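You operate a simulated robot arm through the tools that you are given. There is no shell and no other tool. Be economical: measure what you need, move in short steps, check, and stop when the job is done.

You run a simulated robot arm. Do the job below in one go: nothing can be reset, and whatever is moved stays where it is left.

TASK
Move the blue tube to the gripper ports and set the job card's air pressure.
Fine: shut the valve first, press the blue button once, open the valve again after.

The check looks at the end state, three seconds after you hand in, the way a careful person would. Anything else that was tipped, shoved, dropped, spilled or broken makes it a failure.

THE ROBOT
A 7-joint arm with a two-finger parallel gripper, fixed in place. Base frame: the origin is at the foot of the arm, x ahead of it, y to its left, z up; the work surface is at about z = 0. Lengths are in m, angles in rad, forces in N, time in s.
With the tool pointing down near the work surface it reaches from about 0.22 to 0.58 m from the base axis. Its first joint turns from -1.152 to 1.152 rad. Payload 2.5 kg.
Tool frame: the origin (TCP) lies between the finger pads and is the grasp point; the fingertips stand 0.023 m ahead of it; z points along the fingers, y is the line along which they close. Largest opening 0.094 m; finger width 0.038, thickness 0.01; the body of the gripper, 0.054 by 0.096 m, starts 0.039 m behind the TCP.
Orientation is that of the tool frame in the base frame, as [roll, pitch, yaw] about the fixed x, y, z axes, in that order (R = Rz(yaw) Ry(pitch) Rx(roll)). With the fingers straight down and closing along the base's y, the tool's x points along the base's -x, its y along +y and its z along -z.

THE INTERFACE
- The arm moves only by the tool send_rows. Its argument "deltas" is a list that holds one entry, the list of rows, each a list of 6 numbers: the shift along the base's x, y, z in m, then the turn, a rotation vector about the base's x, y, z in degrees. In form: [[[dx, dy, dz, wx, wy, wz], ...]]. A call has 1 to 10 rows; each row shifts and turns the commanded pose from where the row before left it. "claw" is the gripper command, from -1 (fully open) to 1 (shut), values between in proportion, set as the call begins (left out, the last holds). Rows are played at 5 a second. More than 0.05 m and 0.15 rad between two rows, or a gripper value outside its range, and nothing of the call is played. A pose out of reach is approached as far as the arm can. The call stops where the force on the tool passes 70 N (or 10 N more than at its start, if that is more) or the arm is blocked; 0.2 s more then pass. Each finger travels about 0.108 m/s and halts on what it meets, pressing with about 44 N; the grip force reading is that of the motor and also rises with nothing between the fingers. The clock runs only during rows and for 0.2 s after the last one: add rows that do not move to give the fingers time. The reply holds the time, the measured pose of the TCP, the force on the tool along the base axes, the opening and the grip force, in the units named above and with some noise, with the torque about the TCP (base axes, N m) and any sound that the robot's microphone picked up.
- Cameras (640 x 400 px; columns grow to the right, rows downward): "scene" is fixed at [0.1059, -0.3977, 0.5501]; the picture's right is [0.91, -0.41, 0.00], its down [-0.21, -0.47, -0.86] and it looks along [0.35, 0.78, -0.51] (base axes); focal length 214 px, centre (320, 200). "wrist" rides on the gripper at [0.086, 0.016, -0.074] in the tool frame; the picture's right is [-0.18, 0.98, 0.00], its down [-0.58, -0.11, -0.81] and it looks along [-0.79, -0.15, 0.59] (tool axes); focal length 243 px, centre (320, 200).
- camera(camera): a new picture of that camera. No time passes.
- measure_at(camera, pixels): there is no depth. For up to 12 entries [column, row, z] of the newest picture of that camera ("zoom" is the newest enlarged one), the place [x, y] in the base frame at which the ray of that pixel passes the height z, good to about 0.002 m. No time passes.
- inspect(camera, box): a new picture of the part [left, top, right, bottom] of that camera's present view, enlarged. No time passes.
- job_done(): hands the job in; it is judged then, once.

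Keep the steps short. Do not move on a guess: measure, check each grasp and each placing, and mend mistakes. In all there are 80 turns and 38 pictures (those below and enlarged ones count). Leave the gripper open and the arm clear of the work at the hand-in unless told otherwise, and finish with a single line.

The tools are called after ">>>" by a JSON object that holds its "fn" and its "kwargs". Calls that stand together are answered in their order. send_rows: Moves the arm, as the interface text tells. Its arguments: {"type":"object","properties":{"deltas":{"type":"array","items":{"type":"array","items":{"type":"array","items":{"type":"number"}}}},"claw":{"type":"number"}},"required":["deltas"]} The other tools are called the same way: camera (camera) takes a picture; measure_at (camera, pixels) gives the place at which the rays of pixels pass given heights; inspect (camera, box) takes an enlarged picture of a part of a camera's view; job_done () hands the job in.

At the start:

```text
time: 0.0
ee_pos: [0.397, 0.1536, 0.3959]
tool_rot: [-3.14, 0.0, 3.142]
wrist_force: [0.4, 0.8, -0.1]
torque: [0.0, 0.02, 0.01]
opening: 0.094
finger_force: 0.0
```

scene: 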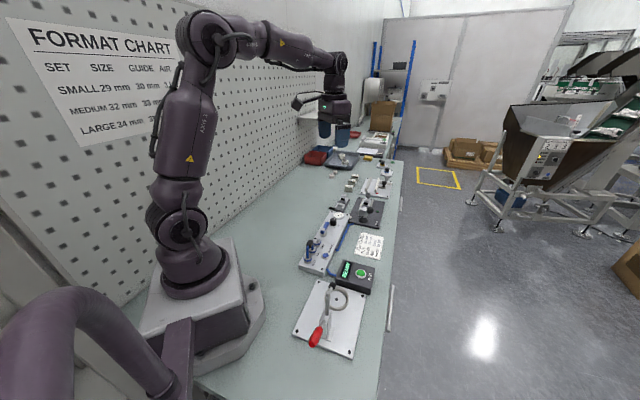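
wrist: 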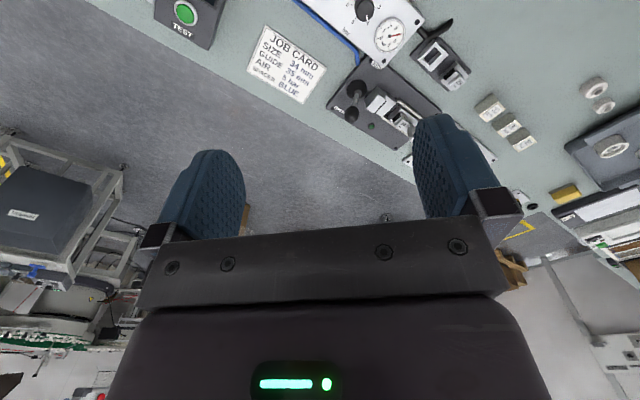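

The bench carries several fixtures. I'll enlarge the bench area in the scene view and the job card in the wrist view.

>>> {"fn": "inspect", "kwargs": {"camera": "scene", "box": [280, 190, 400, 265]}}

>>> {"fn": "inspect", "kwargs": {"camera": "scene", "box": [280, 250, 400, 360]}}

>>> {"fn": "inspect", "kwargs": {"camera": "wrist", "box": [240, 0, 480, 150]}}

```text
5.33 times, centred on (340, 228) of scene
```

zoom: 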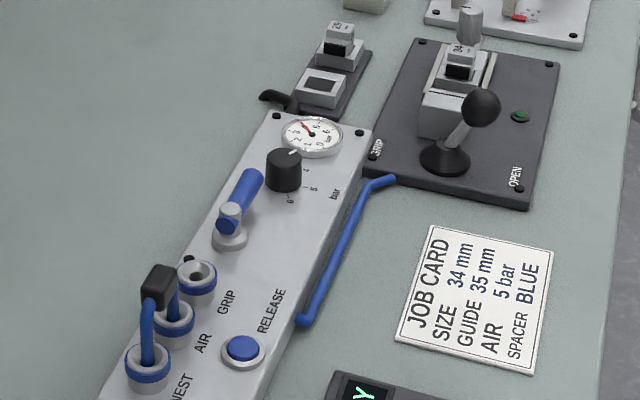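

```text
3.64 times, centred on (340, 305) of scene
```

zoom: 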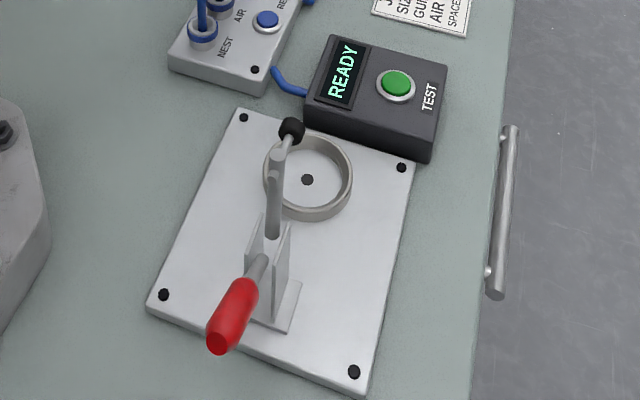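

```text
2.67 times, centred on (360, 75) of wrist
```

zoom: 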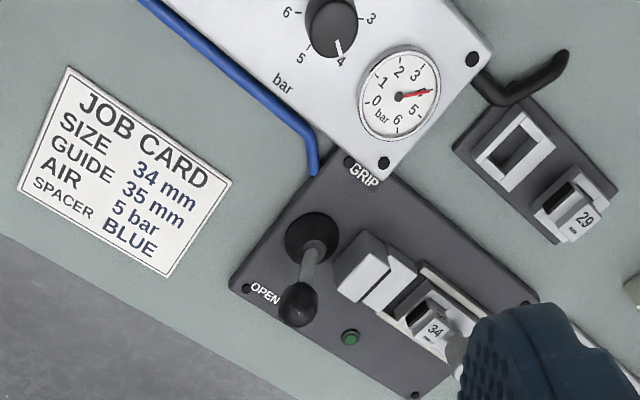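

The panel has the ports NEST, AIR and GRIP. The blue U tube sits in NEST and AIR. The card says 5 bar and the gauge shows 4. I'll locate the parts from scene pixels.

>>> {"fn": "measure_at", "kwargs": {"camera": "scene", "pixels": [[308, 259, 0.03], [312.7, 250.5, 0.03], [317, 242.5, 0.03], [323, 234, 0.03], [333.5, 223, 0.03], [325.5, 256, 0.03], [338.5, 215, 0.03], [332, 212, 0.03], [349, 214, 0.03]]}}

>>> {"fn": "measure_at", "kwargs": {"camera": "wrist", "pixels": [[365, 10, 0.03], [389, 37, 0.03], [417, 22, 0.02], [384, 62, 0.02]]}}

```text
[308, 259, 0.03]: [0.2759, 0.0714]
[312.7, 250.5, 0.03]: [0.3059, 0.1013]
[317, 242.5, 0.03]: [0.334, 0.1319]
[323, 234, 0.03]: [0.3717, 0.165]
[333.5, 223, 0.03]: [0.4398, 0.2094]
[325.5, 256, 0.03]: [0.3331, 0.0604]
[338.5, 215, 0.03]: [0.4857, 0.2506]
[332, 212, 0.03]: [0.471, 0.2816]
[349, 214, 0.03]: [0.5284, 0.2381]
```

```text
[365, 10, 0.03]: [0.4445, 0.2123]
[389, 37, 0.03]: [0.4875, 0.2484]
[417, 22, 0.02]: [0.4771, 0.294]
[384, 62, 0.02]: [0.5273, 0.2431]
```

I'll move to a higher viewpoint behind the ports so the wrist camera looks down on the panel.

>>> {"fn": "send_rows", "kwargs": {"deltas": [[[-0.03, -0.014, -0.02, 0, 0, 0], [-0.03, -0.014, -0.02, 0, 0, 0], [-0.03, -0.013, -0.02, 0, 0, 0], [-0.027, -0.013, -0.02, 0, 0, 0], [0, 0, 0, 0, 0, 0]]]}}

>>> {"fn": "camera", "kwargs": {"camera": "wrist"}}

```text
time: 1.2
ee_pos: [0.2787, 0.1, 0.3159]
tool_rot: [3.14, 0.001, 3.141]
wrist_force: [-0.4, 0.9, -0.4]
torque: [0.01, 0.03, 0.01]
opening: 0.0943
finger_force: 0.1
```

```text
32 pictures are left
```

wrist: 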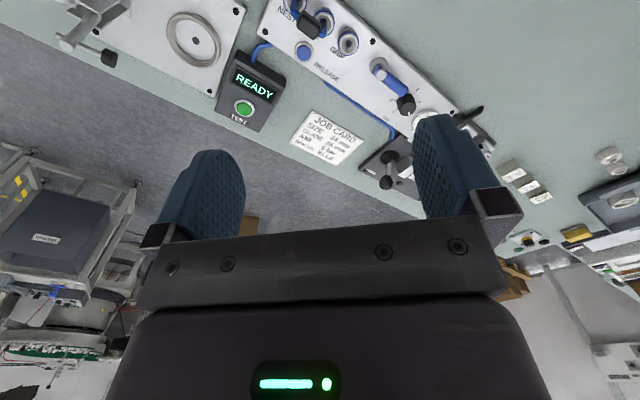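

The panel fills the top of the view, so I'll enlarge it.

>>> {"fn": "inspect", "kwargs": {"camera": "wrist", "box": [255, 0, 383, 80]}}

>>> {"fn": "inspect", "kwargs": {"camera": "scene", "box": [295, 205, 359, 275]}}

```text
5.00 times, centred on (319, 40) of wrist
```

zoom: 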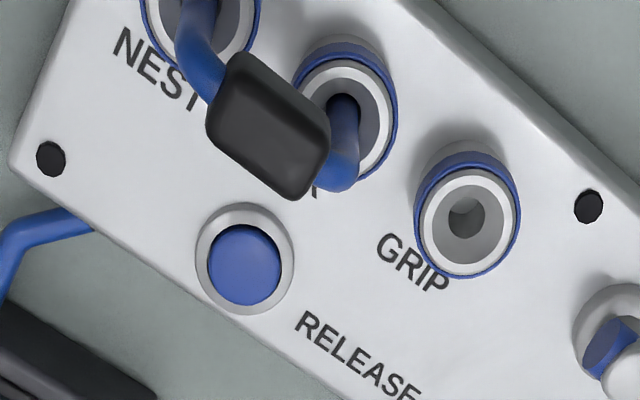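

```text
5.71 times, centred on (327, 240) of scene
```

zoom: 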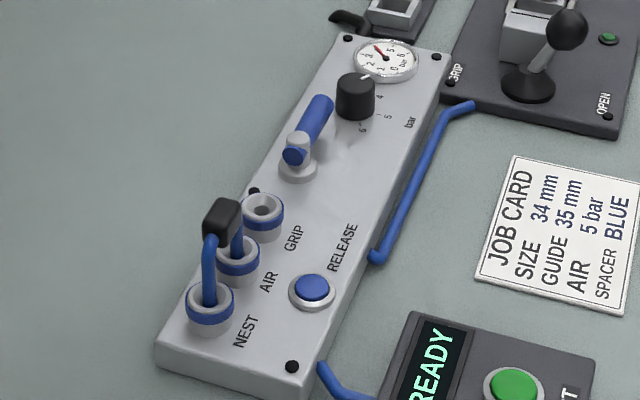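

Now I'll enlarge the valve and knob, then triangulate the port, the block and the button from both cameras.

>>> {"fn": "inspect", "kwargs": {"camera": "wrist", "box": [340, 40, 468, 120]}}

>>> {"fn": "measure_at", "kwargs": {"camera": "wrist", "pixels": [[348, 43.4, 0.03], [348, 43.4, 0.06], [308.6, 25, 0.06], [308.6, 25, 0.09], [304, 52.6, 0.03], [304, 52.6, 0.05]]}}

>>> {"fn": "measure_at", "kwargs": {"camera": "scene", "pixels": [[316.9, 241.8, 0.03], [316.9, 241.8, 0.06], [309.9, 243.5, 0.06], [309.9, 243.5, 0.09], [325.5, 255.4, 0.03], [325.5, 255.4, 0.05], [323.2, 229.5, 0.04], [323.2, 229.5, 0.06], [333, 221, 0.03], [333, 221, 0.05]]}}

```text
5.00 times, centred on (404, 80) of wrist
```

zoom: 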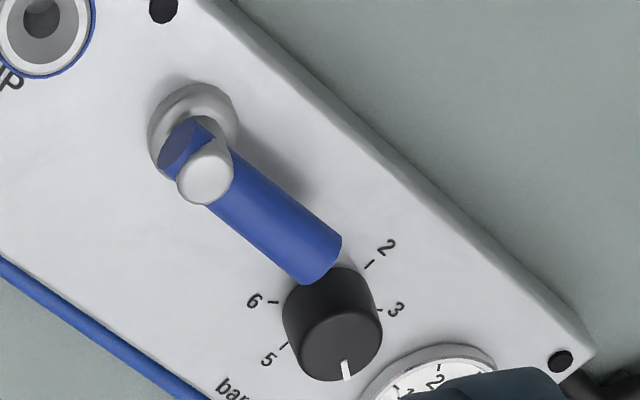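

```text
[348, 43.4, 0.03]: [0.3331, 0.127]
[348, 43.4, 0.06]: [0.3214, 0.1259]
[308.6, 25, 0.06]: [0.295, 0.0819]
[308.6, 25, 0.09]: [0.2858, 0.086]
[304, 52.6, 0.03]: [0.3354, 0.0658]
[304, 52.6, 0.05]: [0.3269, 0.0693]
```

```text
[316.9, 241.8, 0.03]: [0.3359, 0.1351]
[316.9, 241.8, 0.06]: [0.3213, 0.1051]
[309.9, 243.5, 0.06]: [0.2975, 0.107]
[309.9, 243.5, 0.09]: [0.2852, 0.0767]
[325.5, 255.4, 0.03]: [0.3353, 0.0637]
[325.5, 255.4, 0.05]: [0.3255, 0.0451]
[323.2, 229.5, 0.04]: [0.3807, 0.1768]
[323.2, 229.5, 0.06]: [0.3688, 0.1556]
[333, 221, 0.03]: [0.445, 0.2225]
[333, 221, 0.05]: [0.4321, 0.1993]
```

>>> {"fn": "measure_at", "kwargs": {"camera": "wrist", "pixels": [[381.6, 75, 0.06], [381.6, 75, 0.08], [408, 109, 0.05], [408, 109, 0.07], [404, 90, 0.06], [404, 90, 0.08], [378.6, 67, 0.03], [292, 7, 0.04], [324, 22, 0.04], [348, 43.4, 0.038]]}}

>>> {"fn": "measure_at", "kwargs": {"camera": "scene", "pixels": [[323.2, 228.8, 0.06], [323.2, 228.8, 0.08], [333.2, 219.4, 0.05], [333.2, 219.4, 0.07], [327.4, 222.7, 0.06], [327.4, 222.7, 0.08], [323.2, 234.8, 0.03], [309.9, 240.5, 0.08], [309.9, 240.5, 0.1], [309.9, 246.5, 0.07]]}}

```text
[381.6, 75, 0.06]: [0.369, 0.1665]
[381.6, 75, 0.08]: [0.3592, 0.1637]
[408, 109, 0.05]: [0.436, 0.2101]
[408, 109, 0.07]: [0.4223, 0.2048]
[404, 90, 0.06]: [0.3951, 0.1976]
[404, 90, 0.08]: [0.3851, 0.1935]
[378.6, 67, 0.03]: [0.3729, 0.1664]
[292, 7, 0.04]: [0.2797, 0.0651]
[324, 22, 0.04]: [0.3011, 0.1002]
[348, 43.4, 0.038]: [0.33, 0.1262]
```

```text
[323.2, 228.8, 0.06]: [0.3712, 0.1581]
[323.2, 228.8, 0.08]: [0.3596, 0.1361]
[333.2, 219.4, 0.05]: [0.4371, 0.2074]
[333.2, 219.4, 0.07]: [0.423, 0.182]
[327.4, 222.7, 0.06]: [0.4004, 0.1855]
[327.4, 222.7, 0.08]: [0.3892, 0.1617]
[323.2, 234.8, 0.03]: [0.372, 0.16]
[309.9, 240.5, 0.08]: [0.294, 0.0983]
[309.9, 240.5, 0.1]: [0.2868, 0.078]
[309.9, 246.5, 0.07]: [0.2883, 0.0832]
```

Estimates so far:

| Part | x | y | z |
|---|---|---|---|
| Valve stem | 0.3735 | 0.168 | 0.05 |
| Knob top | 0.438 | 0.211 | 0.047 |
| Block | 0.288 | 0.085 | 0.082 |
| Button | 0.336 | 0.0655 | 0.028 |

The panel lies at about 45°. I'll yaw the tool 45° and hover over the valve for a better look.

>>> {"fn": "send_rows", "kwargs": {"deltas": [[[0.0194, 0.015, -0.0193, 0, 0, 7.5], [0.0194, 0.015, -0.0193, 0, 0, 7.5], [0.0194, 0.015, -0.0193, 0, 0, 7.5], [0.0194, 0.015, -0.0193, 0, 0, 7.5], [0.0194, 0.015, -0.0193, 0, 0, 7.5], [0.0194, 0.015, -0.0193, 0, 0, 7.5], [0, 0, 0, 0, 0, 0]]]}}

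>>> {"fn": "camera", "kwargs": {"camera": "wrist"}}

```text
time: 2.8
ee_pos: [0.3982, 0.1894, 0.1993]
tool_rot: [-3.139, -0.001, -2.354]
wrist_force: [-0.2, 0.0, -0.1]
torque: [0.01, 0.0, 0.03]
opening: 0.0944
finger_force: 0.0
```

```text
28 pictures are left
```

wrist: 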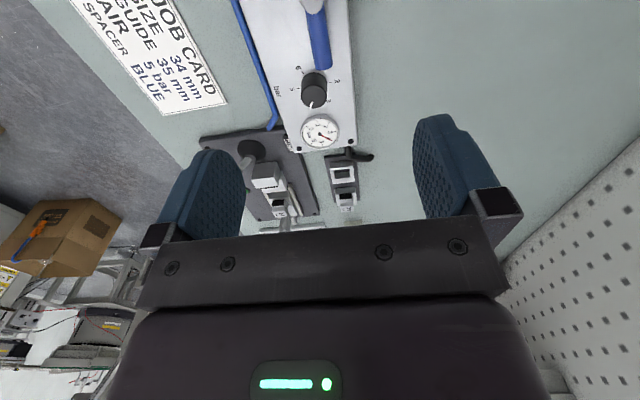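

The lever is at the top of the view. I'll measure along its length and on the knob.

>>> {"fn": "measure_at", "kwargs": {"camera": "wrist", "pixels": [[313, 8, 0.05], [322, 67, 0.045], [318, 40, 0.05], [314, 82, 0.045], [320, 131, 0.03]]}}

>>> {"fn": "inspect", "kwargs": {"camera": "wrist", "box": [240, 0, 400, 100]}}

```text
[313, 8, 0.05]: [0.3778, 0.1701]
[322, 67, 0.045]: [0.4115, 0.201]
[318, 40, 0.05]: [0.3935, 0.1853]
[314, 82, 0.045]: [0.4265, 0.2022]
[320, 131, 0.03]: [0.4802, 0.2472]
```

```text
4.00 times, centred on (320, 50) of wrist
```

zoom: 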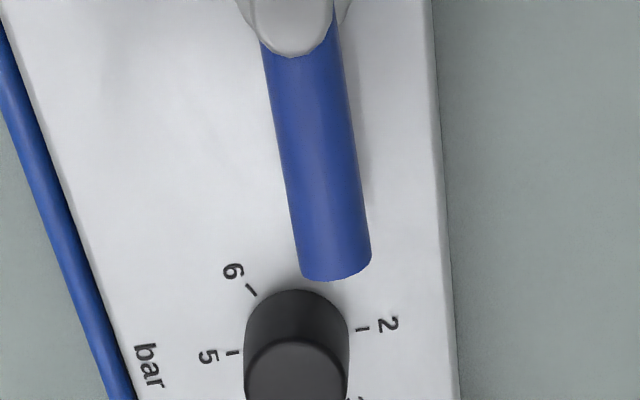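

The lever axis passes through (0.3935, 0.1853), and the TCP lines up with it. I'll part-close to about 50 mm and descend to straddle the lever.

>>> {"fn": "send_rows", "kwargs": {"deltas": [[[-0.002, 0, -0.035, 0, 0, 0], [0, 0, -0.035, 0, 0, 0], [0, 0, -0.035, 0, 0, 0], [0, 0, -0.02, 0, 0, 0], [0, 0, -0.015, 0, 0, 0], [0, 0, 0, 0, 0, 0]]], "claw": -0.06}}

>>> {"fn": "camera", "kwargs": {"camera": "wrist"}}

>>> {"fn": "inspect", "kwargs": {"camera": "scene", "box": [290, 190, 386, 250]}}

```text
time: 4.2
ee_pos: [0.3953, 0.191, 0.0597]
tool_rot: [-3.141, -0.001, -2.355]
wrist_force: [-0.9, 0.3, 0.4]
torque: [0.0, 0.0, 0.0]
opening: 0.0496
finger_force: 0.0
```

```text
26 pictures are left
```

wrist: 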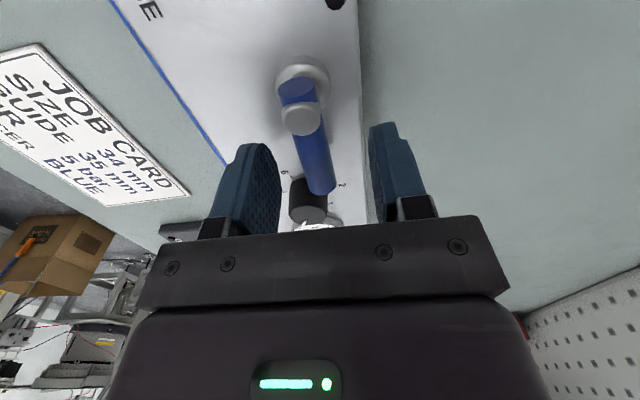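

```text
6.67 times, centred on (338, 220) of scene
```

zoom: 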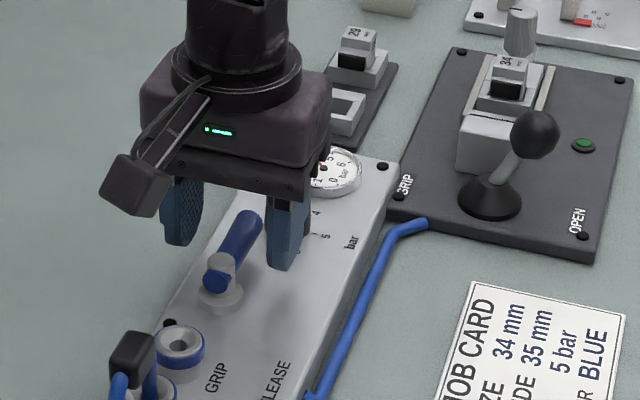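

The lever lies between the fingers. I'll measure the pivot from this closer view.

>>> {"fn": "measure_at", "kwargs": {"camera": "wrist", "pixels": [[303, 82, 0.03], [300, 112, 0.05], [300, 112, 0.055], [320, 185, 0.045], [314, 150, 0.05]]}}

```text
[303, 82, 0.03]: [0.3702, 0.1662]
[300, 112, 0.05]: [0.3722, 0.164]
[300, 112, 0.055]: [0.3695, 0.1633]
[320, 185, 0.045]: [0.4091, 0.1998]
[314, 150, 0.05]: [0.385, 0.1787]
```

The pivot is at about (0.3705, 0.1655) and the grip radius is 0.0355. I'll close gently on the lever.

>>> {"fn": "send_rows", "kwargs": {"deltas": [[[0, 0, 0, 0, 0, 0], [0, 0, 0, 0, 0, 0], [0, 0, 0, 0, 0, 0]]], "claw": 0.8}}

```text
time: 5.0
ee_pos: [0.3963, 0.187, 0.0607]
tool_rot: [-3.138, 0.002, -2.358]
wrist_force: [16.8, -9.5, -12.2]
torque: [-0.02, -0.5, 0.48]
opening: 0.0154
finger_force: 44.9
```

Gripped at 15 mm. The lever pushes the tool toward −n, so counter-clockwise may be the stop. I'll try a small clockwise turn about the pivot.

>>> {"fn": "send_rows", "kwargs": {"deltas": [[[0.003, -0.0036, 0, 0, 0, -8], [0.0025, -0.0039, 0, 0, 0, -8], [0, 0, 0, 0, 0, 0]]]}}

```text
time: 5.8
ee_pos: [0.4016, 0.182, 0.0598]
tool_rot: [-3.14, 0.003, -2.638]
wrist_force: [27.3, -4.5, -23.4]
torque: [-0.33, 0.04, 0.5]
opening: 0.0156
finger_force: 45.6
```

The tool followed to about 28° with moderate force. I'll continue clockwise.

>>> {"fn": "send_rows", "kwargs": {"deltas": [[[0.0018, -0.0044, 0, 0, 0, -8], [0.001, -0.0046, 0, 0, 0, -8], [0, 0, 0, 0, 0, 0]]]}}

>>> {"fn": "camera", "kwargs": {"camera": "wrist"}}

```text
time: 6.6
ee_pos: [0.4029, 0.1745, 0.0597]
tool_rot: [3.14, 0.006, -2.915]
wrist_force: [25.6, 1.7, -27.6]
torque: [0.05, -0.46, 0.09]
opening: 0.0155
finger_force: 44.8
```

```text
24 pictures are left
```

wrist: 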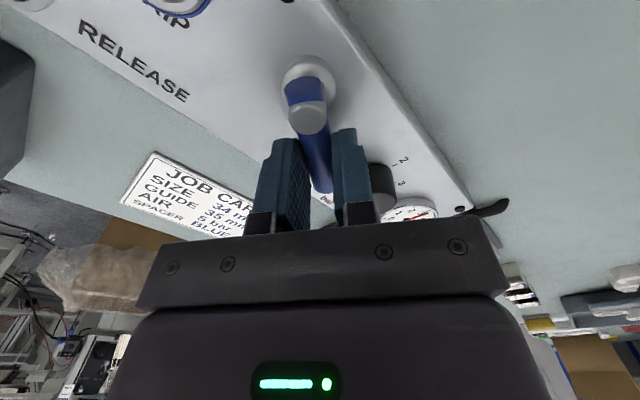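

The lever turns with the tool, and clockwise is free. I'll continue the arc.

>>> {"fn": "send_rows", "kwargs": {"deltas": [[[0.0012, -0.0043, 0, 0, 0, -7.25], [0.0005, -0.0044, 0, 0, 0, -7.25], [-0.0004, -0.0043, 0, 0, 0, -7.25], [-0.0009, -0.0043, 0, 0, 0, -7.25], [-0.0015, -0.0041, 0, 0, 0, -7.25], [0, 0, 0, 0, 0, 0]]]}}

```text
time: 8.0
ee_pos: [0.403, 0.1571, 0.0605]
tool_rot: [3.133, -0.001, 2.737]
wrist_force: [9.0, 33.8, -15.8]
torque: [0.18, -0.92, -0.99]
opening: 0.0157
finger_force: 44.7
```

The side force of 34 N says my pivot estimate is off. The two lever axes intersect at about (0.375, 0.168). I'll correct the arc and finish the turn.

>>> {"fn": "send_rows", "kwargs": {"deltas": [[[-0.0005, 0.0035, 0, 0, 0, 0], [-0.0018, -0.0036, 0, 0, 0, -8], [-0.002, -0.0029, 0, 0, 0, -7], [-0.0023, -0.0027, 0, 0, 0, -7], [0, 0, 0, 0, 0, 0]]]}}

>>> {"fn": "camera", "kwargs": {"camera": "wrist"}}

```text
time: 9.2
ee_pos: [0.3958, 0.1485, 0.0607]
tool_rot: [3.139, -0.002, 2.354]
wrist_force: [9.1, 24.2, -0.1]
torque: [0.26, -0.37, -0.29]
opening: 0.0155
finger_force: 45.1
```

```text
23 pictures are left
```

wrist: 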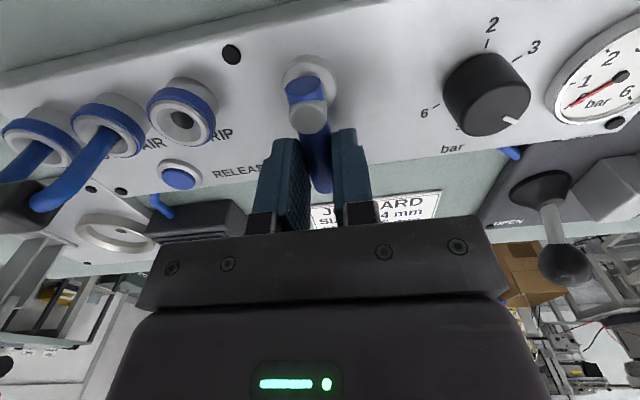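

The lever is perpendicular to the panel and the gauge has dropped to 0, so the valve is shut. I'll release and lift.

>>> {"fn": "send_rows", "kwargs": {"deltas": [[[0, 0, 0, 0, 0, 0], [0, 0, 0, 0, 0, 0], [0, 0, 0.03, 0, 0, 0], [0, 0, 0.04, 0, 0, 0], [0, 0, 0.03, 0, 0, 0], [0, 0, 0, 0, 0, 0]]], "claw": -0.06}}

>>> {"fn": "inspect", "kwargs": {"camera": "scene", "box": [290, 205, 370, 275]}}

```text
time: 10.6
ee_pos: [0.3941, 0.1456, 0.1593]
tool_rot: [-3.14, 0.0, 2.354]
wrist_force: [0.0, 0.6, -0.4]
torque: [0.03, 0.0, -0.01]
opening: 0.05
finger_force: 0.3
```

```text
5.71 times, centred on (330, 240) of scene
```

zoom: 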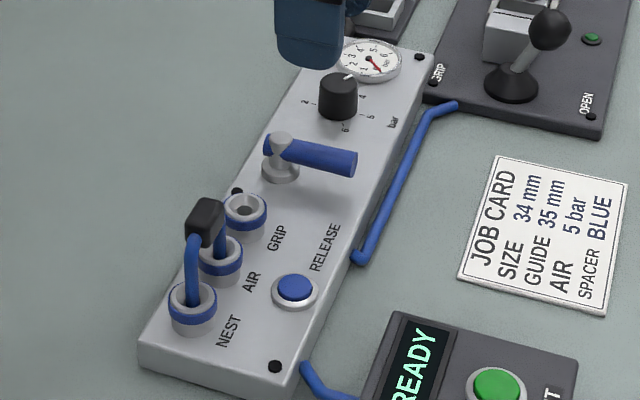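

The valve is shut. Next is the blue RELEASE button at about (0.336, 0.0655). I'll close the fingers, hover above it and check with the wrist camera.

>>> {"fn": "send_rows", "kwargs": {"deltas": [[[-0.02, -0.027, 0, 0, 0, 0], [-0.02, -0.027, -0.02, 0, 0, 0], [-0.018, -0.026, -0.02, 0, 0, 0], [0, 0, 0, 0, 0, 0]]], "claw": 1}}

>>> {"fn": "camera", "kwargs": {"camera": "wrist"}}

```text
time: 11.6
ee_pos: [0.3359, 0.066, 0.1197]
tool_rot: [-3.14, -0.001, 2.352]
wrist_force: [0.7, 0.5, 0.3]
torque: [-0.01, 0.0, 0.03]
opening: 0.0
finger_force: 41.9
```

```text
21 pictures are left
```

wrist: 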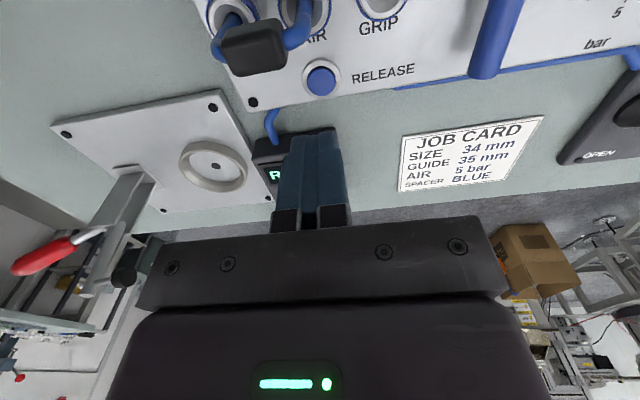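

>>> {"fn": "measure_at", "kwargs": {"camera": "wrist", "pixels": [[321, 79, 0.028], [321, 79, 0.035], [321, 88, 0.025], [252, 48, 0.085], [252, 48, 0.092]]}}

>>> {"fn": "inspect", "kwargs": {"camera": "wrist", "box": [200, 0, 400, 125]}}

```text
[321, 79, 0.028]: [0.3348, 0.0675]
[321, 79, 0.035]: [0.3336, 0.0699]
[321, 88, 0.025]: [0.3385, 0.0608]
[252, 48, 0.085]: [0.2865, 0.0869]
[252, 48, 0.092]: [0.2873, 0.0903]
```

```text
3.20 times, centred on (300, 62) of wrist
```

zoom: 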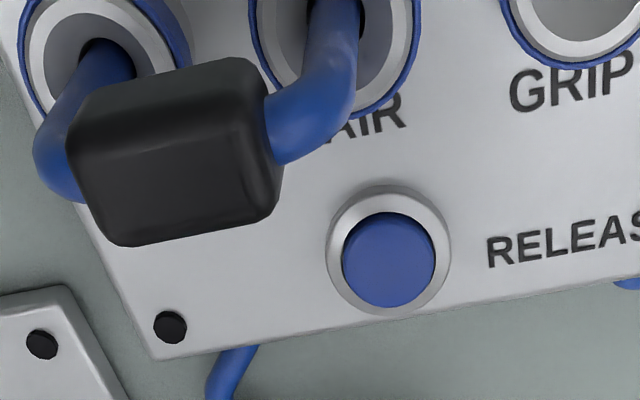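

The button is at (0.335, 0.067) and stands proud of its ring. I'll descend to just above it.

>>> {"fn": "send_rows", "kwargs": {"deltas": [[[-0.0005, 0.001, -0.02, 0, 0, 0], [0, 0, -0.02, 0, 0, 0], [0, 0, -0.018, 0, 0, 0], [0, 0, 0, 0, 0, 0]]]}}

>>> {"fn": "inspect", "kwargs": {"camera": "scene", "box": [290, 205, 370, 275]}}

```text
time: 12.6
ee_pos: [0.3357, 0.0671, 0.062]
tool_rot: [-3.141, 0.0, 2.354]
wrist_force: [-0.5, -0.1, -0.4]
torque: [0.0, -0.01, -0.01]
opening: 0.0
finger_force: 42.7
```

```text
5.71 times, centred on (330, 240) of scene
```

zoom: 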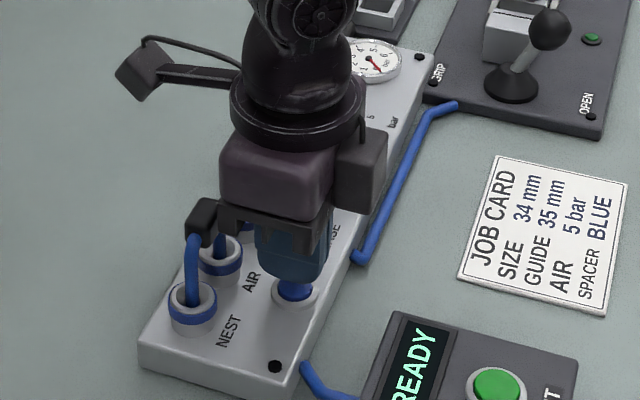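

There's clearance all round. I'll press slowly in 2–3 mm steps and hold.

>>> {"fn": "send_rows", "kwargs": {"deltas": [[[0, 0, -0.003, 0, 0, 0], [0, 0, -0.003, 0, 0, 0], [0, 0, -0.002, 0, 0, 0], [0, 0, -0.002, 0, 0, 0], [0, 0, 0, 0, 0, 0]]]}}

```text
time: 13.8
ee_pos: [0.3363, 0.068, 0.0529]
tool_rot: [-3.141, 0.0, 2.351]
wrist_force: [0.2, 0.2, 0.3]
torque: [0.06, -0.01, 0.0]
opening: 0.0001
finger_force: 42.3
```

>>> {"fn": "send_rows", "kwargs": {"deltas": [[[0, 0, -0.0015, 0, 0, 0], [0, 0, -0.0015, 0, 0, 0], [0, 0, -0.0015, 0, 0, 0], [0, 0, 0, 0, 0, 0]]]}}

```text
time: 14.8
ee_pos: [0.3363, 0.0671, 0.0475]
tool_rot: [3.141, 0.0, 2.351]
wrist_force: [-1.4, 0.4, 8.1]
torque: [0.01, 0.05, 0.01]
opening: 0.0001
finger_force: 42.6
heard: click
```

I heard a click at 8 N, so that's one press. I'll lift straight up and look at the tube.

>>> {"fn": "send_rows", "kwargs": {"deltas": [[[0, 0, 0.02, 0, 0, 0], [0, 0, 0.03, 0, 0, 0], [0, 0, 0.04, 0, 0, 0], [0, 0, 0.04, 0, 0, 0], [0, 0, 0, 0, 0, 0]]]}}

>>> {"fn": "inspect", "kwargs": {"camera": "scene", "box": [290, 205, 370, 275]}}

```text
time: 16.0
ee_pos: [0.3357, 0.0685, 0.18]
tool_rot: [-3.141, 0.003, 2.351]
wrist_force: [-0.4, 0.0, -0.1]
torque: [0.02, 0.0, -0.01]
opening: 0.0001
finger_force: 42.2
```

```text
5.71 times, centred on (330, 240) of scene
```

zoom: 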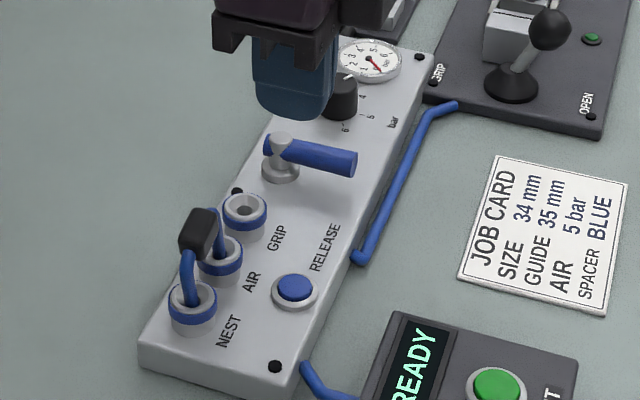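

The block appears slightly lower or tilted after the release. I'll turn the tool to the gripping yaw and look closely before touching it.

>>> {"fn": "send_rows", "kwargs": {"deltas": [[[-0.004, 0.0015, 0.01, 0, 0, 8.2], [-0.004, 0.0015, 0.01, 0, 0, 8.2], [-0.004, 0.0015, 0, 0, 0, 8.2], [-0.004, 0.0015, 0, 0, 0, 8.2], [-0.004, 0.0015, 0, 0, 0, 8.2], [-0.004, 0.0015, 0, 0, 0, 8.2], [-0.004, 0.0015, 0, 0, 0, 8.2], [-0.004, 0.0015, 0, 0, 0, 8.2], [-0.004, 0.0015, 0, 0, 0, 8.2], [-0.004, 0.0015, 0, 0, 0, 8.2]]], "claw": -0.06}}

>>> {"fn": "send_rows", "kwargs": {"deltas": [[[-0.004, 0, 0, 0, 0, 8.2], [0, 0, 0, 0, 0, 0]]]}}

>>> {"fn": "camera", "kwargs": {"camera": "wrist"}}

```text
time: 18.2
ee_pos: [0.2974, 0.0821, 0.1978]
tool_rot: [-3.14, 0.001, -2.498]
wrist_force: [-1.3, -0.5, 0.3]
torque: [0.01, -0.01, -0.01]
opening: 0.05
finger_force: 0.1
```

```text
time: 18.8
ee_pos: [0.2924, 0.0829, 0.1976]
tool_rot: [-3.141, -0.001, -2.357]
wrist_force: [-0.4, 0.3, -0.9]
torque: [-0.01, 0.01, -0.01]
opening: 0.0497
finger_force: 0.0
```

```text
17 pictures are left
```

wrist: 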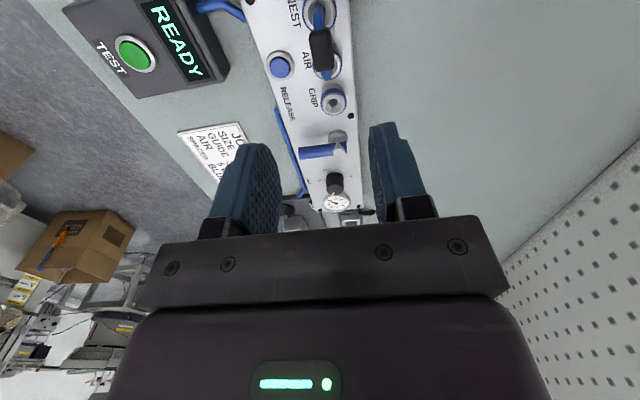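

>>> {"fn": "inspect", "kwargs": {"camera": "wrist", "box": [250, 0, 410, 120]}}

>>> {"fn": "measure_at", "kwargs": {"camera": "wrist", "pixels": [[320, 14, 0.038], [327, 67, 0.038], [333, 102, 0.038], [321, 49, 0.08], [321, 49, 0.088], [314, 49, 0.085], [330, 49, 0.085], [320, 30, 0.085], [322, 70, 0.085]]}}

```text
3.33 times, centred on (330, 60) of wrist
```

zoom: 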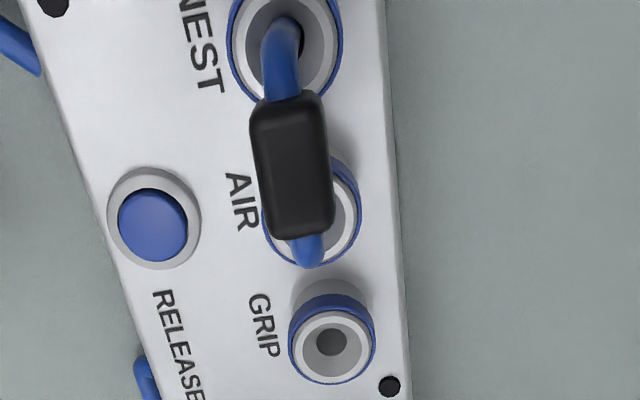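

```text
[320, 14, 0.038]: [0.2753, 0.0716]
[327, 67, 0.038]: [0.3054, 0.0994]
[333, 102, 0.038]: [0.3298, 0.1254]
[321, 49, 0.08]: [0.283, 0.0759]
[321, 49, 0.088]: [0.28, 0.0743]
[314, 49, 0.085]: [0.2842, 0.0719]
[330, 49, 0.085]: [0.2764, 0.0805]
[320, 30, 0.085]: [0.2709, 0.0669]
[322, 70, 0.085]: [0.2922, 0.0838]
```

>>> {"fn": "measure_at", "kwargs": {"camera": "scene", "pixels": [[308.9, 246.2, 0.06], [308.9, 246.2, 0.07], [308.9, 246.2, 0.08], [309.3, 243.3, 0.08], [309.3, 243.3, 0.09]]}}

>>> {"fn": "measure_at", "kwargs": {"camera": "wrist", "pixels": [[321.7, 49.5, 0.06], [321.7, 49.5, 0.07], [321.7, 49.5, 0.08], [319.5, 12, 0.038], [333.4, 103, 0.038], [310, 49.5, 0.08], [333, 49.5, 0.08], [320, 29, 0.08], [323, 71, 0.08]]}}

>>> {"fn": "inspect", "kwargs": {"camera": "scene", "box": [294, 230, 334, 268]}}

```text
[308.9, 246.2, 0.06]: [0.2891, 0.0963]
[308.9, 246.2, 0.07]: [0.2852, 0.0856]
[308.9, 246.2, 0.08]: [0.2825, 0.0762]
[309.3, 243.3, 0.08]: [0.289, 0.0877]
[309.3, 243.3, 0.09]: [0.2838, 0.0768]
```

```text
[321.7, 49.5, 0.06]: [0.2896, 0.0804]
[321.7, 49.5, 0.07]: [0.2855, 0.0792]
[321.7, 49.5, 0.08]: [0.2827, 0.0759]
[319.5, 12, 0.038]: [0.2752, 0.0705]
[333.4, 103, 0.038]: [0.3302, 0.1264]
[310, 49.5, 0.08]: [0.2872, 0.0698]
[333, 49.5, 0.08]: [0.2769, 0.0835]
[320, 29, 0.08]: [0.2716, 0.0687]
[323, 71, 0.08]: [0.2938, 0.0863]
```

```text
10.53 times, centred on (314, 249) of scene
```

zoom: 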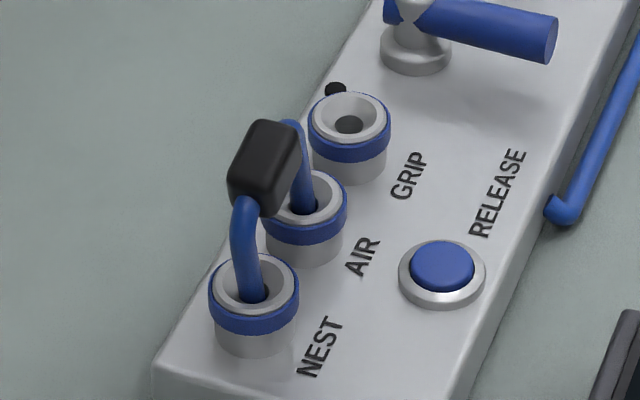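

The ports measure NEST (0.2755, 0.071), AIR (0.303, 0.099) and GRIP (0.330, 0.1263), a spacing of about 39 mm. The block is at about (0.2835, 0.078, 0.077). I'll descend over it with the fingers at 50 mm.

>>> {"fn": "send_rows", "kwargs": {"deltas": [[[-0.009, -0.005, -0.03, 0, 0, 0], [0, 0, -0.03, 0, 0, 0], [0, 0, -0.03, 0, 0, 0], [0, 0, -0.02, 0, 0, 0], [0, 0, -0.01, 0, 0, 0], [0, 0, 0, 0, 0, 0]]]}}

>>> {"fn": "camera", "kwargs": {"camera": "wrist"}}

```text
time: 20.2
ee_pos: [0.2828, 0.0776, 0.0774]
tool_rot: [3.142, -0.001, -2.355]
wrist_force: [0.3, 0.2, 0.4]
torque: [-0.02, 0.0, -0.02]
opening: 0.0497
finger_force: 0.1
```

```text
14 pictures are left
```

wrist: 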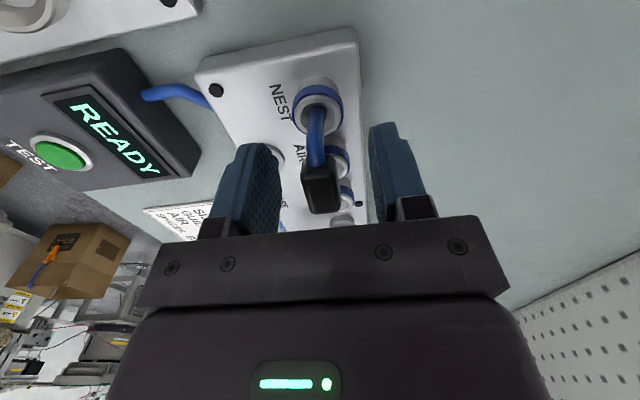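

The block is between the fingers and roughly centred. I'll close on it.

>>> {"fn": "send_rows", "kwargs": {"deltas": [[[0, 0, 0, 0, 0, 0], [0, 0, 0, 0, 0, 0], [0, 0, 0, 0, 0, 0]]], "claw": 0.8}}

```text
time: 21.0
ee_pos: [0.2838, 0.0782, 0.078]
tool_rot: [3.141, 0.0, -2.356]
wrist_force: [-0.9, 3.7, -1.2]
torque: [0.13, 0.07, -0.04]
opening: 0.0151
finger_force: 43.7
```

Gripped at 15 mm with little side force. I'll lift slowly and watch the force.

>>> {"fn": "send_rows", "kwargs": {"deltas": [[[0, 0, 0.005, 0, 0, 0], [0, 0, 0.01, 0, 0, 0], [0, 0, 0.015, 0, 0, 0], [0, 0, 0.02, 0, 0, 0], [0, 0, 0, 0, 0, 0]]]}}

>>> {"fn": "inspect", "kwargs": {"camera": "scene", "box": [284, 215, 348, 268]}}

>>> {"fn": "camera", "kwargs": {"camera": "wrist"}}

```text
time: 22.2
ee_pos: [0.2832, 0.0772, 0.1277]
tool_rot: [-3.142, 0.0, -2.355]
wrist_force: [0.1, -0.4, -0.7]
torque: [0.0, -0.01, -0.01]
opening: 0.0146
finger_force: 44.2
```

```text
7.55 times, centred on (316, 242) of scene
```

zoom: 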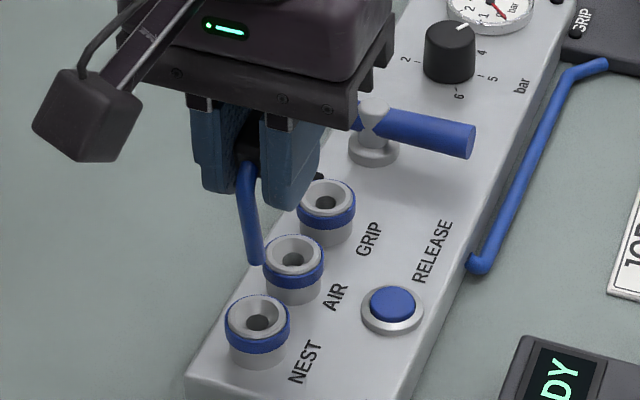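

```text
12 pictures are left
```

wrist: 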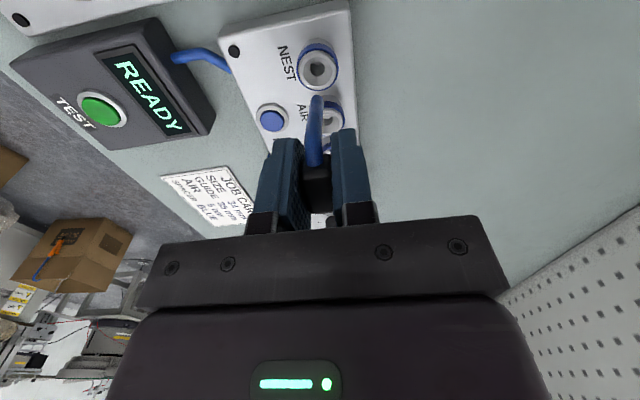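

The tube is in hand. Its leg looks tilted in the u–z plane, so I'll zoom in to measure the leg tips in both views.

>>> {"fn": "inspect", "kwargs": {"camera": "wrist", "box": [270, 70, 382, 210]}}

>>> {"fn": "measure_at", "kwargs": {"camera": "scene", "pixels": [[307.3, 250.2, 0.06], [307.3, 250.2, 0.07], [307.3, 250.2, 0.08], [307.3, 250.2, 0.09], [305.8, 238, 0.1], [305.8, 238, 0.11], [305.8, 238, 0.12]]}}

>>> {"fn": "measure_at", "kwargs": {"camera": "wrist", "pixels": [[316, 98, 0.06], [316, 98, 0.07], [316, 98, 0.08], [316, 98, 0.09], [313, 160, 0.1], [313, 160, 0.11], [313, 160, 0.12]]}}

```text
2.86 times, centred on (326, 140) of wrist
```

zoom: 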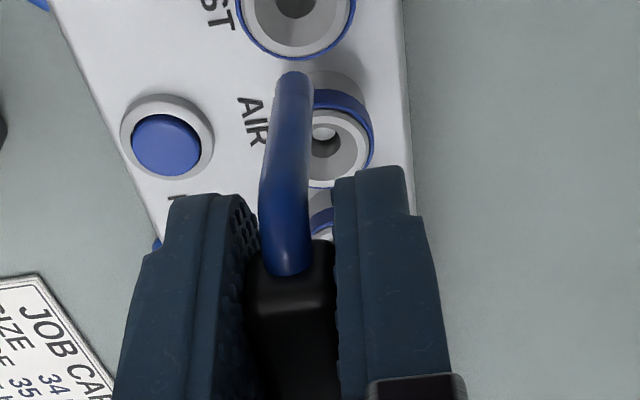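

```text
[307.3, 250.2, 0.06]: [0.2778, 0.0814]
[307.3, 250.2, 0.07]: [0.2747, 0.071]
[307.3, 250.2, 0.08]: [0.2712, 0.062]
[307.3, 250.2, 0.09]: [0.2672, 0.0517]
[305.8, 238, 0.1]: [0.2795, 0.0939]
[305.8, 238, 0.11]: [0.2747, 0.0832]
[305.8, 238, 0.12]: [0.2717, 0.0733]
```

```text
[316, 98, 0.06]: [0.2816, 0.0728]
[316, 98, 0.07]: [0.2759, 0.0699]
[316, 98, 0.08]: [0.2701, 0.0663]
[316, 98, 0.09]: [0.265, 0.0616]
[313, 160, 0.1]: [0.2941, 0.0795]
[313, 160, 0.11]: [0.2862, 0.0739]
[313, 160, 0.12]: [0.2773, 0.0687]
```

The NEST leg tip is at (0.2745, 0.069, 0.071), only 12 mm behind the TCP along u. That means the tube is tilted about 8.5° in the grip. I'll tilt the tool about the n axis to make the legs upright and move over AIR/GRIP, whose midpoint is (0.3165, 0.1124), staying high.

>>> {"fn": "send_rows", "kwargs": {"deltas": [[[0, 0, 0.0, -3, 3, 0], [0, 0, 0, -3, 3, 0], [0.011, 0.012, 0, 0, 0, 0], [0.011, 0.012, 0, 0, 0, 0], [0.0113, 0.0112, 0, 0, 0, 0], [0, 0, 0, 0, 0, 0]]]}}

>>> {"fn": "inspect", "kwargs": {"camera": "scene", "box": [290, 215, 346, 262]}}

>>> {"fn": "inspect", "kwargs": {"camera": "wrist", "box": [262, 60, 390, 200]}}

```text
time: 23.6
ee_pos: [0.3172, 0.1128, 0.1277]
tool_rot: [-3.142, -0.149, -2.357]
wrist_force: [0.3, -0.2, 0.2]
torque: [0.01, -0.01, 0.02]
opening: 0.0149
finger_force: 43.8
```

```text
8.51 times, centred on (318, 238) of scene
```

zoom: 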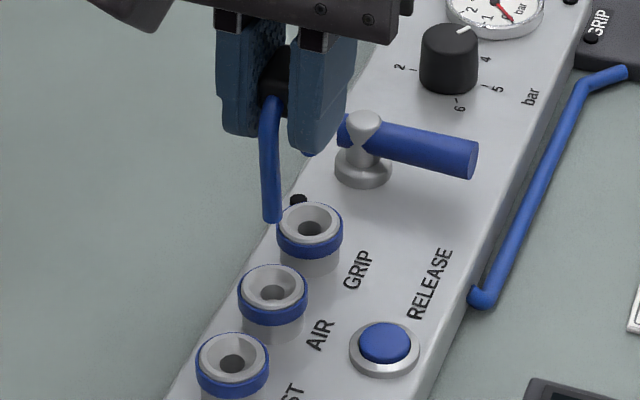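

```text
2.86 times, centred on (326, 130) of wrist
```

zoom: 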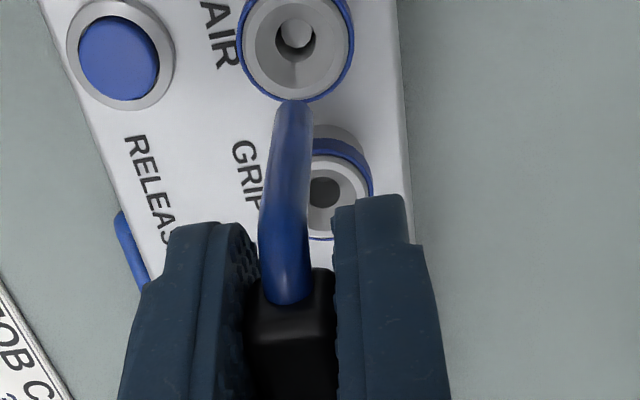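

>>> {"fn": "measure_at", "kwargs": {"camera": "scene", "pixels": [[312.4, 240.0, 0.06], [312.4, 240.0, 0.07], [312.4, 240.0, 0.08], [313.1, 248.4, 0.038], [316.9, 241.3, 0.038]]}}

>>> {"fn": "measure_at", "kwargs": {"camera": "wrist", "pixels": [[316.4, 97.8, 0.06], [316.4, 97.8, 0.07], [316.4, 97.8, 0.08], [317.5, 74, 0.036], [317.5, 74, 0.03], [327.6, 127.5, 0.036], [327.6, 127.5, 0.03]]}}

```text
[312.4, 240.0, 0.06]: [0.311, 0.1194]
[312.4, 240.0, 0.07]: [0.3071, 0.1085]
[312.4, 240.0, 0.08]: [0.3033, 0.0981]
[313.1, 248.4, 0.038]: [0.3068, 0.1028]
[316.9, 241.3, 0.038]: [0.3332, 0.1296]
```

```text
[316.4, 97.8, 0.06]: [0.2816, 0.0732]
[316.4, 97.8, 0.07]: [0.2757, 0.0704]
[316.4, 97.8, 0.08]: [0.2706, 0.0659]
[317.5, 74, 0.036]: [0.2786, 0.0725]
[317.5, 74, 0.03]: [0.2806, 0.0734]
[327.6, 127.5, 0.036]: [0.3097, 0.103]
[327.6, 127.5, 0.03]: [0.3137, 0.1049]
```

The wrist measurement used the older picture. I'll redo it through the newest enlarged one.

>>> {"fn": "measure_at", "kwargs": {"camera": "zoom", "pixels": [[293, 108, 0.06], [293, 108, 0.07], [293, 108, 0.08], [296, 36, 0.036], [296, 36, 0.03], [325, 193, 0.036], [325, 193, 0.03], [287, 285, 0.1], [287, 285, 0.12]]}}

```text
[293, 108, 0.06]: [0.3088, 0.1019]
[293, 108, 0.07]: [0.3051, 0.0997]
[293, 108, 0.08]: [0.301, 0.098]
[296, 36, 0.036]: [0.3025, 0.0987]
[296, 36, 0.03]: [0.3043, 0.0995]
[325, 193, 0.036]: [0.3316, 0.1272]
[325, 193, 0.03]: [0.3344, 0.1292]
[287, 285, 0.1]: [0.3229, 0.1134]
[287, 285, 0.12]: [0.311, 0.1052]
```

The tip is at (0.3025, 0.098), about z 0.078, practically over AIR (0.3027, 0.0985). I'll make a small final tilt correction with a 1 mm shift, then descend to just above the ports.

>>> {"fn": "send_rows", "kwargs": {"deltas": [[[0.0008, 0.0009, -0.01, -1.2, 1.2, 0], [0, 0, -0.01, 0, 0, 0], [0, 0, -0.011, 0, 0, 0], [0, 0, 0, 0, 0, 0]]]}}

>>> {"fn": "inspect", "kwargs": {"camera": "scene", "box": [297, 225, 337, 258]}}

```text
time: 24.6
ee_pos: [0.318, 0.1136, 0.0965]
tool_rot: [3.141, -0.178, -2.357]
wrist_force: [0.0, -0.1, 0.0]
torque: [0.01, -0.01, 0.02]
opening: 0.0151
finger_force: 44.4
```

```text
12.12 times, centred on (317, 242) of scene
```

zoom: 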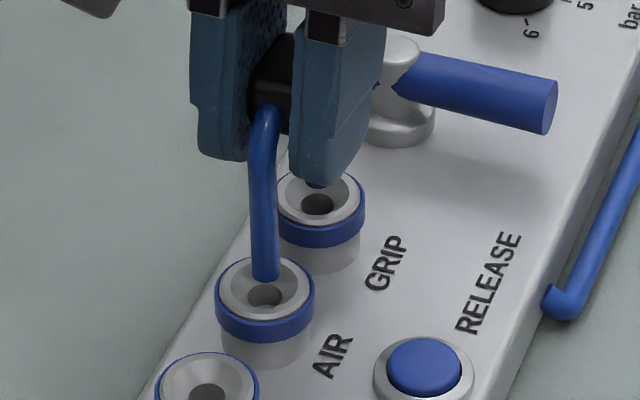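

Both leg tips sit right above the AIR and GRIP holes. I'll lower in small steps and watch the force.

>>> {"fn": "send_rows", "kwargs": {"deltas": [[[0, 0, -0.003, 0, 0, 0], [0, 0, -0.003, 0, 0, 0], [0, 0, -0.003, 0, 0, 0], [0, 0, -0.002, 0, 0, 0], [0, 0, 0, 0, 0, 0]]]}}

```text
time: 25.8
ee_pos: [0.3163, 0.1127, 0.0864]
tool_rot: [3.141, -0.179, -2.358]
wrist_force: [-2.4, -7.4, 3.0]
torque: [-0.41, 0.15, 0.01]
opening: 0.0148
finger_force: 44.3
```

The legs are entering with light side forces, and the chamfers are centring them. I'll relieve 1 mm toward the measured offset and continue down.

>>> {"fn": "send_rows", "kwargs": {"deltas": [[[-0.0012, -0.0012, 0, 0, 0, 0], [0, 0, -0.002, 0, 0, 0], [0, 0, -0.002, 0, 0, 0], [0, 0, -0.002, 0, 0, 0], [0, 0, -0.002, 0, 0, 0], [0, 0, 0, 0, 0, 0]]]}}

```text
time: 27.2
ee_pos: [0.3169, 0.1134, 0.0775]
tool_rot: [-3.138, -0.174, -2.356]
wrist_force: [-1.6, 1.3, 32.3]
torque: [-0.28, 0.42, -0.02]
opening: 0.0148
finger_force: 44.4
```

There's 32 N upward, so it's near the seat. I'll push slightly more to seat it fully.

>>> {"fn": "send_rows", "kwargs": {"deltas": [[[0, 0, -0.001, 0, 0, 0], [0, 0, -0.001, 0, 0, 0], [0, 0, 0, 0, 0, 0]]]}}

>>> {"fn": "inspect", "kwargs": {"camera": "scene", "box": [297, 225, 337, 258]}}

```text
time: 28.0
ee_pos: [0.3179, 0.1124, 0.0761]
tool_rot: [-3.14, -0.173, -2.356]
wrist_force: [4.9, 6.7, 29.8]
torque: [-0.01, 0.16, -0.03]
opening: 0.0152
finger_force: 44.1
```

```text
12.12 times, centred on (317, 242) of scene
```

zoom: 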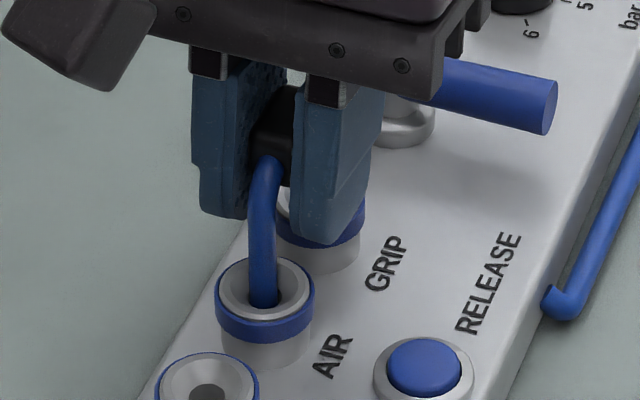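

The leg is in AIR to about its original depth. I'll check whether it bottoms by pressing a little further under the force watch.

>>> {"fn": "send_rows", "kwargs": {"deltas": [[[0, 0, -0.0015, 0, 0, 0], [0, 0, -0.0015, 0, 0, 0], [0, 0, 0, 0, 0, 0]]]}}

```text
time: 28.8
ee_pos: [0.3163, 0.1126, 0.0729]
tool_rot: [-3.141, -0.175, -2.358]
wrist_force: [6.0, 7.4, 29.1]
torque: [0.05, 0.05, 0.01]
opening: 0.015
finger_force: 43.8
```

The force holds steady at about 30 N while z drops, which means the fingers are slipping on a bottomed tube. I'll release, lift clear, level the tool and inspect.

>>> {"fn": "send_rows", "kwargs": {"deltas": [[[0, 0, 0, 0, 0, 0], [0, 0, 0, 0, 0, 0], [0, 0, 0.03, 0, 0, 0], [0, 0, 0.04, 0, 0, 0], [0.005, 0.005, 0.04, 3.6, -3.6, 0], [0.005, 0.005, 0.02, 3.6, -3.6, 0], [0, 0, 0, 0, 0, 0]]], "claw": -0.06}}

>>> {"fn": "inspect", "kwargs": {"camera": "scene", "box": [297, 212, 345, 258]}}

```text
time: 30.4
ee_pos: [0.3264, 0.1226, 0.2025]
tool_rot: [3.141, 0.001, -2.356]
wrist_force: [-0.1, 0.5, -0.1]
torque: [0.01, -0.01, 0.0]
opening: 0.0499
finger_force: 0.0
```

```text
8.70 times, centred on (321, 235) of scene
```

zoom: 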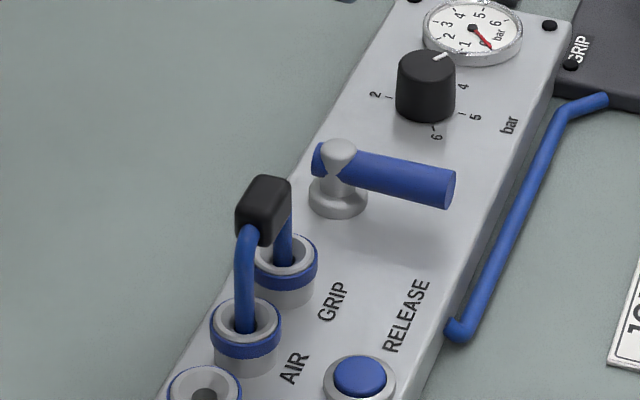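

The tube stands upright in AIR and GRIP at its original depth. Next is the pressure knob, while the lever is out of the way. I'll measure the knob, its ticks and the pointer from this zoom.

>>> {"fn": "measure_at", "kwargs": {"camera": "zoom", "pixels": [[389, 97, 0.022], [463, 115, 0.022], [434, 126, 0.022], [458, 96, 0.022], [426, 62, 0.047], [431, 60, 0.047], [447, 53, 0.047], [425, 105, 0.022], [475, 116, 0.022], [437, 137, 0.022], [463, 87, 0.022], [375, 95, 0.022]]}}

>>> {"fn": "camera", "kwargs": {"camera": "wrist"}}

```text
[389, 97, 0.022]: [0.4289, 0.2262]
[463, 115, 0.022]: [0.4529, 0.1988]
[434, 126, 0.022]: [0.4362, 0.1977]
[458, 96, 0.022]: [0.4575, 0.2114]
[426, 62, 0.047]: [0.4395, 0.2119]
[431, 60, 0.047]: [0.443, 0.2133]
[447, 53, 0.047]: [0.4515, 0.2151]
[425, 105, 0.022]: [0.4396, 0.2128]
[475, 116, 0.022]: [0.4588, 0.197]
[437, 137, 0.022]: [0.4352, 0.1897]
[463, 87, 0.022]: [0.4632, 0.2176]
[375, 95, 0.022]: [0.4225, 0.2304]
```

```text
5 pictures are left
```

wrist: 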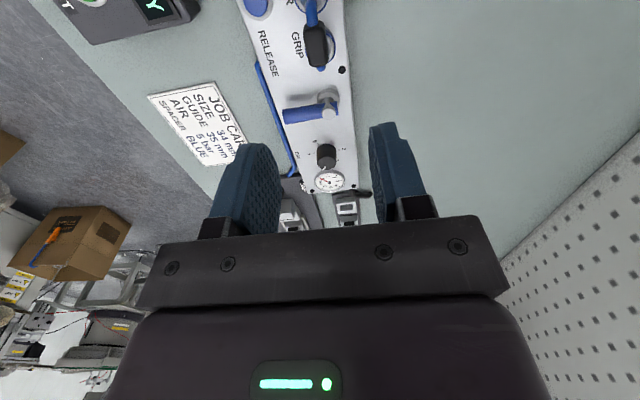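

The knob centre is (0.4395, 0.212). The ticks are 60° apart: 4 at +15° and 5 at −45°, with the pointer at 4 (15°). It needs a 60° clockwise turn. I'll go there with yaw 75° and a 42 mm opening, hovering first.

>>> {"fn": "send_rows", "kwargs": {"deltas": [[[0.0282, 0.0224, 0, 0, 0, 7.5], [0.0283, 0.0224, -0.02, 0, 0, 7.5], [0.0283, 0.0223, -0.04, 0, 0, 7.5], [0.0283, 0.0223, -0.04, 0, 0, 7.5], [0, 0, 0, 0, 0, 0]]], "claw": 0.106}}

>>> {"fn": "inspect", "kwargs": {"camera": "wrist", "box": [220, 0, 420, 200]}}

```text
refused: row 3 steps farther than a row can; nothing moved
```

```text
2.00 times, centred on (320, 100) of wrist
```

zoom: 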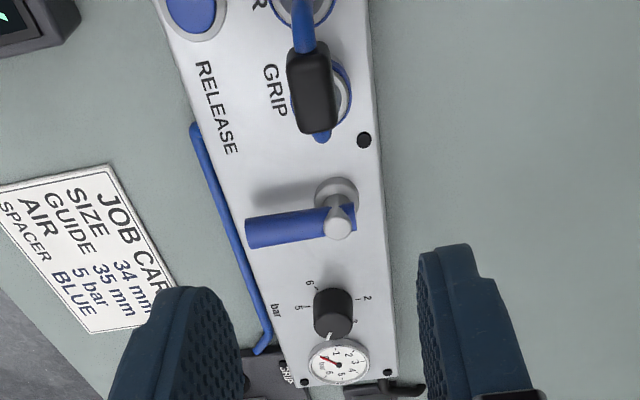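

The row was too long, so nothing moved. This zoom is still useful, so I'll measure the knob top and the stem, then send shorter rows.

>>> {"fn": "measure_at", "kwargs": {"camera": "zoom", "pixels": [[334, 321, 0.047], [333, 300, 0.03], [338, 222, 0.053], [250, 232, 0.047], [338, 190, 0.025]]}}

>>> {"fn": "send_rows", "kwargs": {"deltas": [[[0.0282, 0.0224, 0, 0, 0, 7.5], [0.0283, 0.0224, -0.015, 0, 0, 7.5], [0.0283, 0.0223, -0.025, 0, 0, 7.5], [0.0283, 0.0223, -0.025, 0, 0, 7.5], [0, 0, -0.03, 0, 0, 0], [0, 0, 0, 0, 0, 0]]], "claw": 0.106}}

```text
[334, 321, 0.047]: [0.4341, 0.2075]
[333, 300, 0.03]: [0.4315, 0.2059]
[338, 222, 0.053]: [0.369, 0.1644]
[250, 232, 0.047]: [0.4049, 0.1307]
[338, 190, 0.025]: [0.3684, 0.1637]
```

```text
time: 31.8
ee_pos: [0.4392, 0.2126, 0.1062]
tool_rot: [-3.141, 0.002, -1.832]
wrist_force: [0.3, -0.7, 0.0]
torque: [0.03, 0.02, 0.02]
opening: 0.0418
finger_force: 0.1
```

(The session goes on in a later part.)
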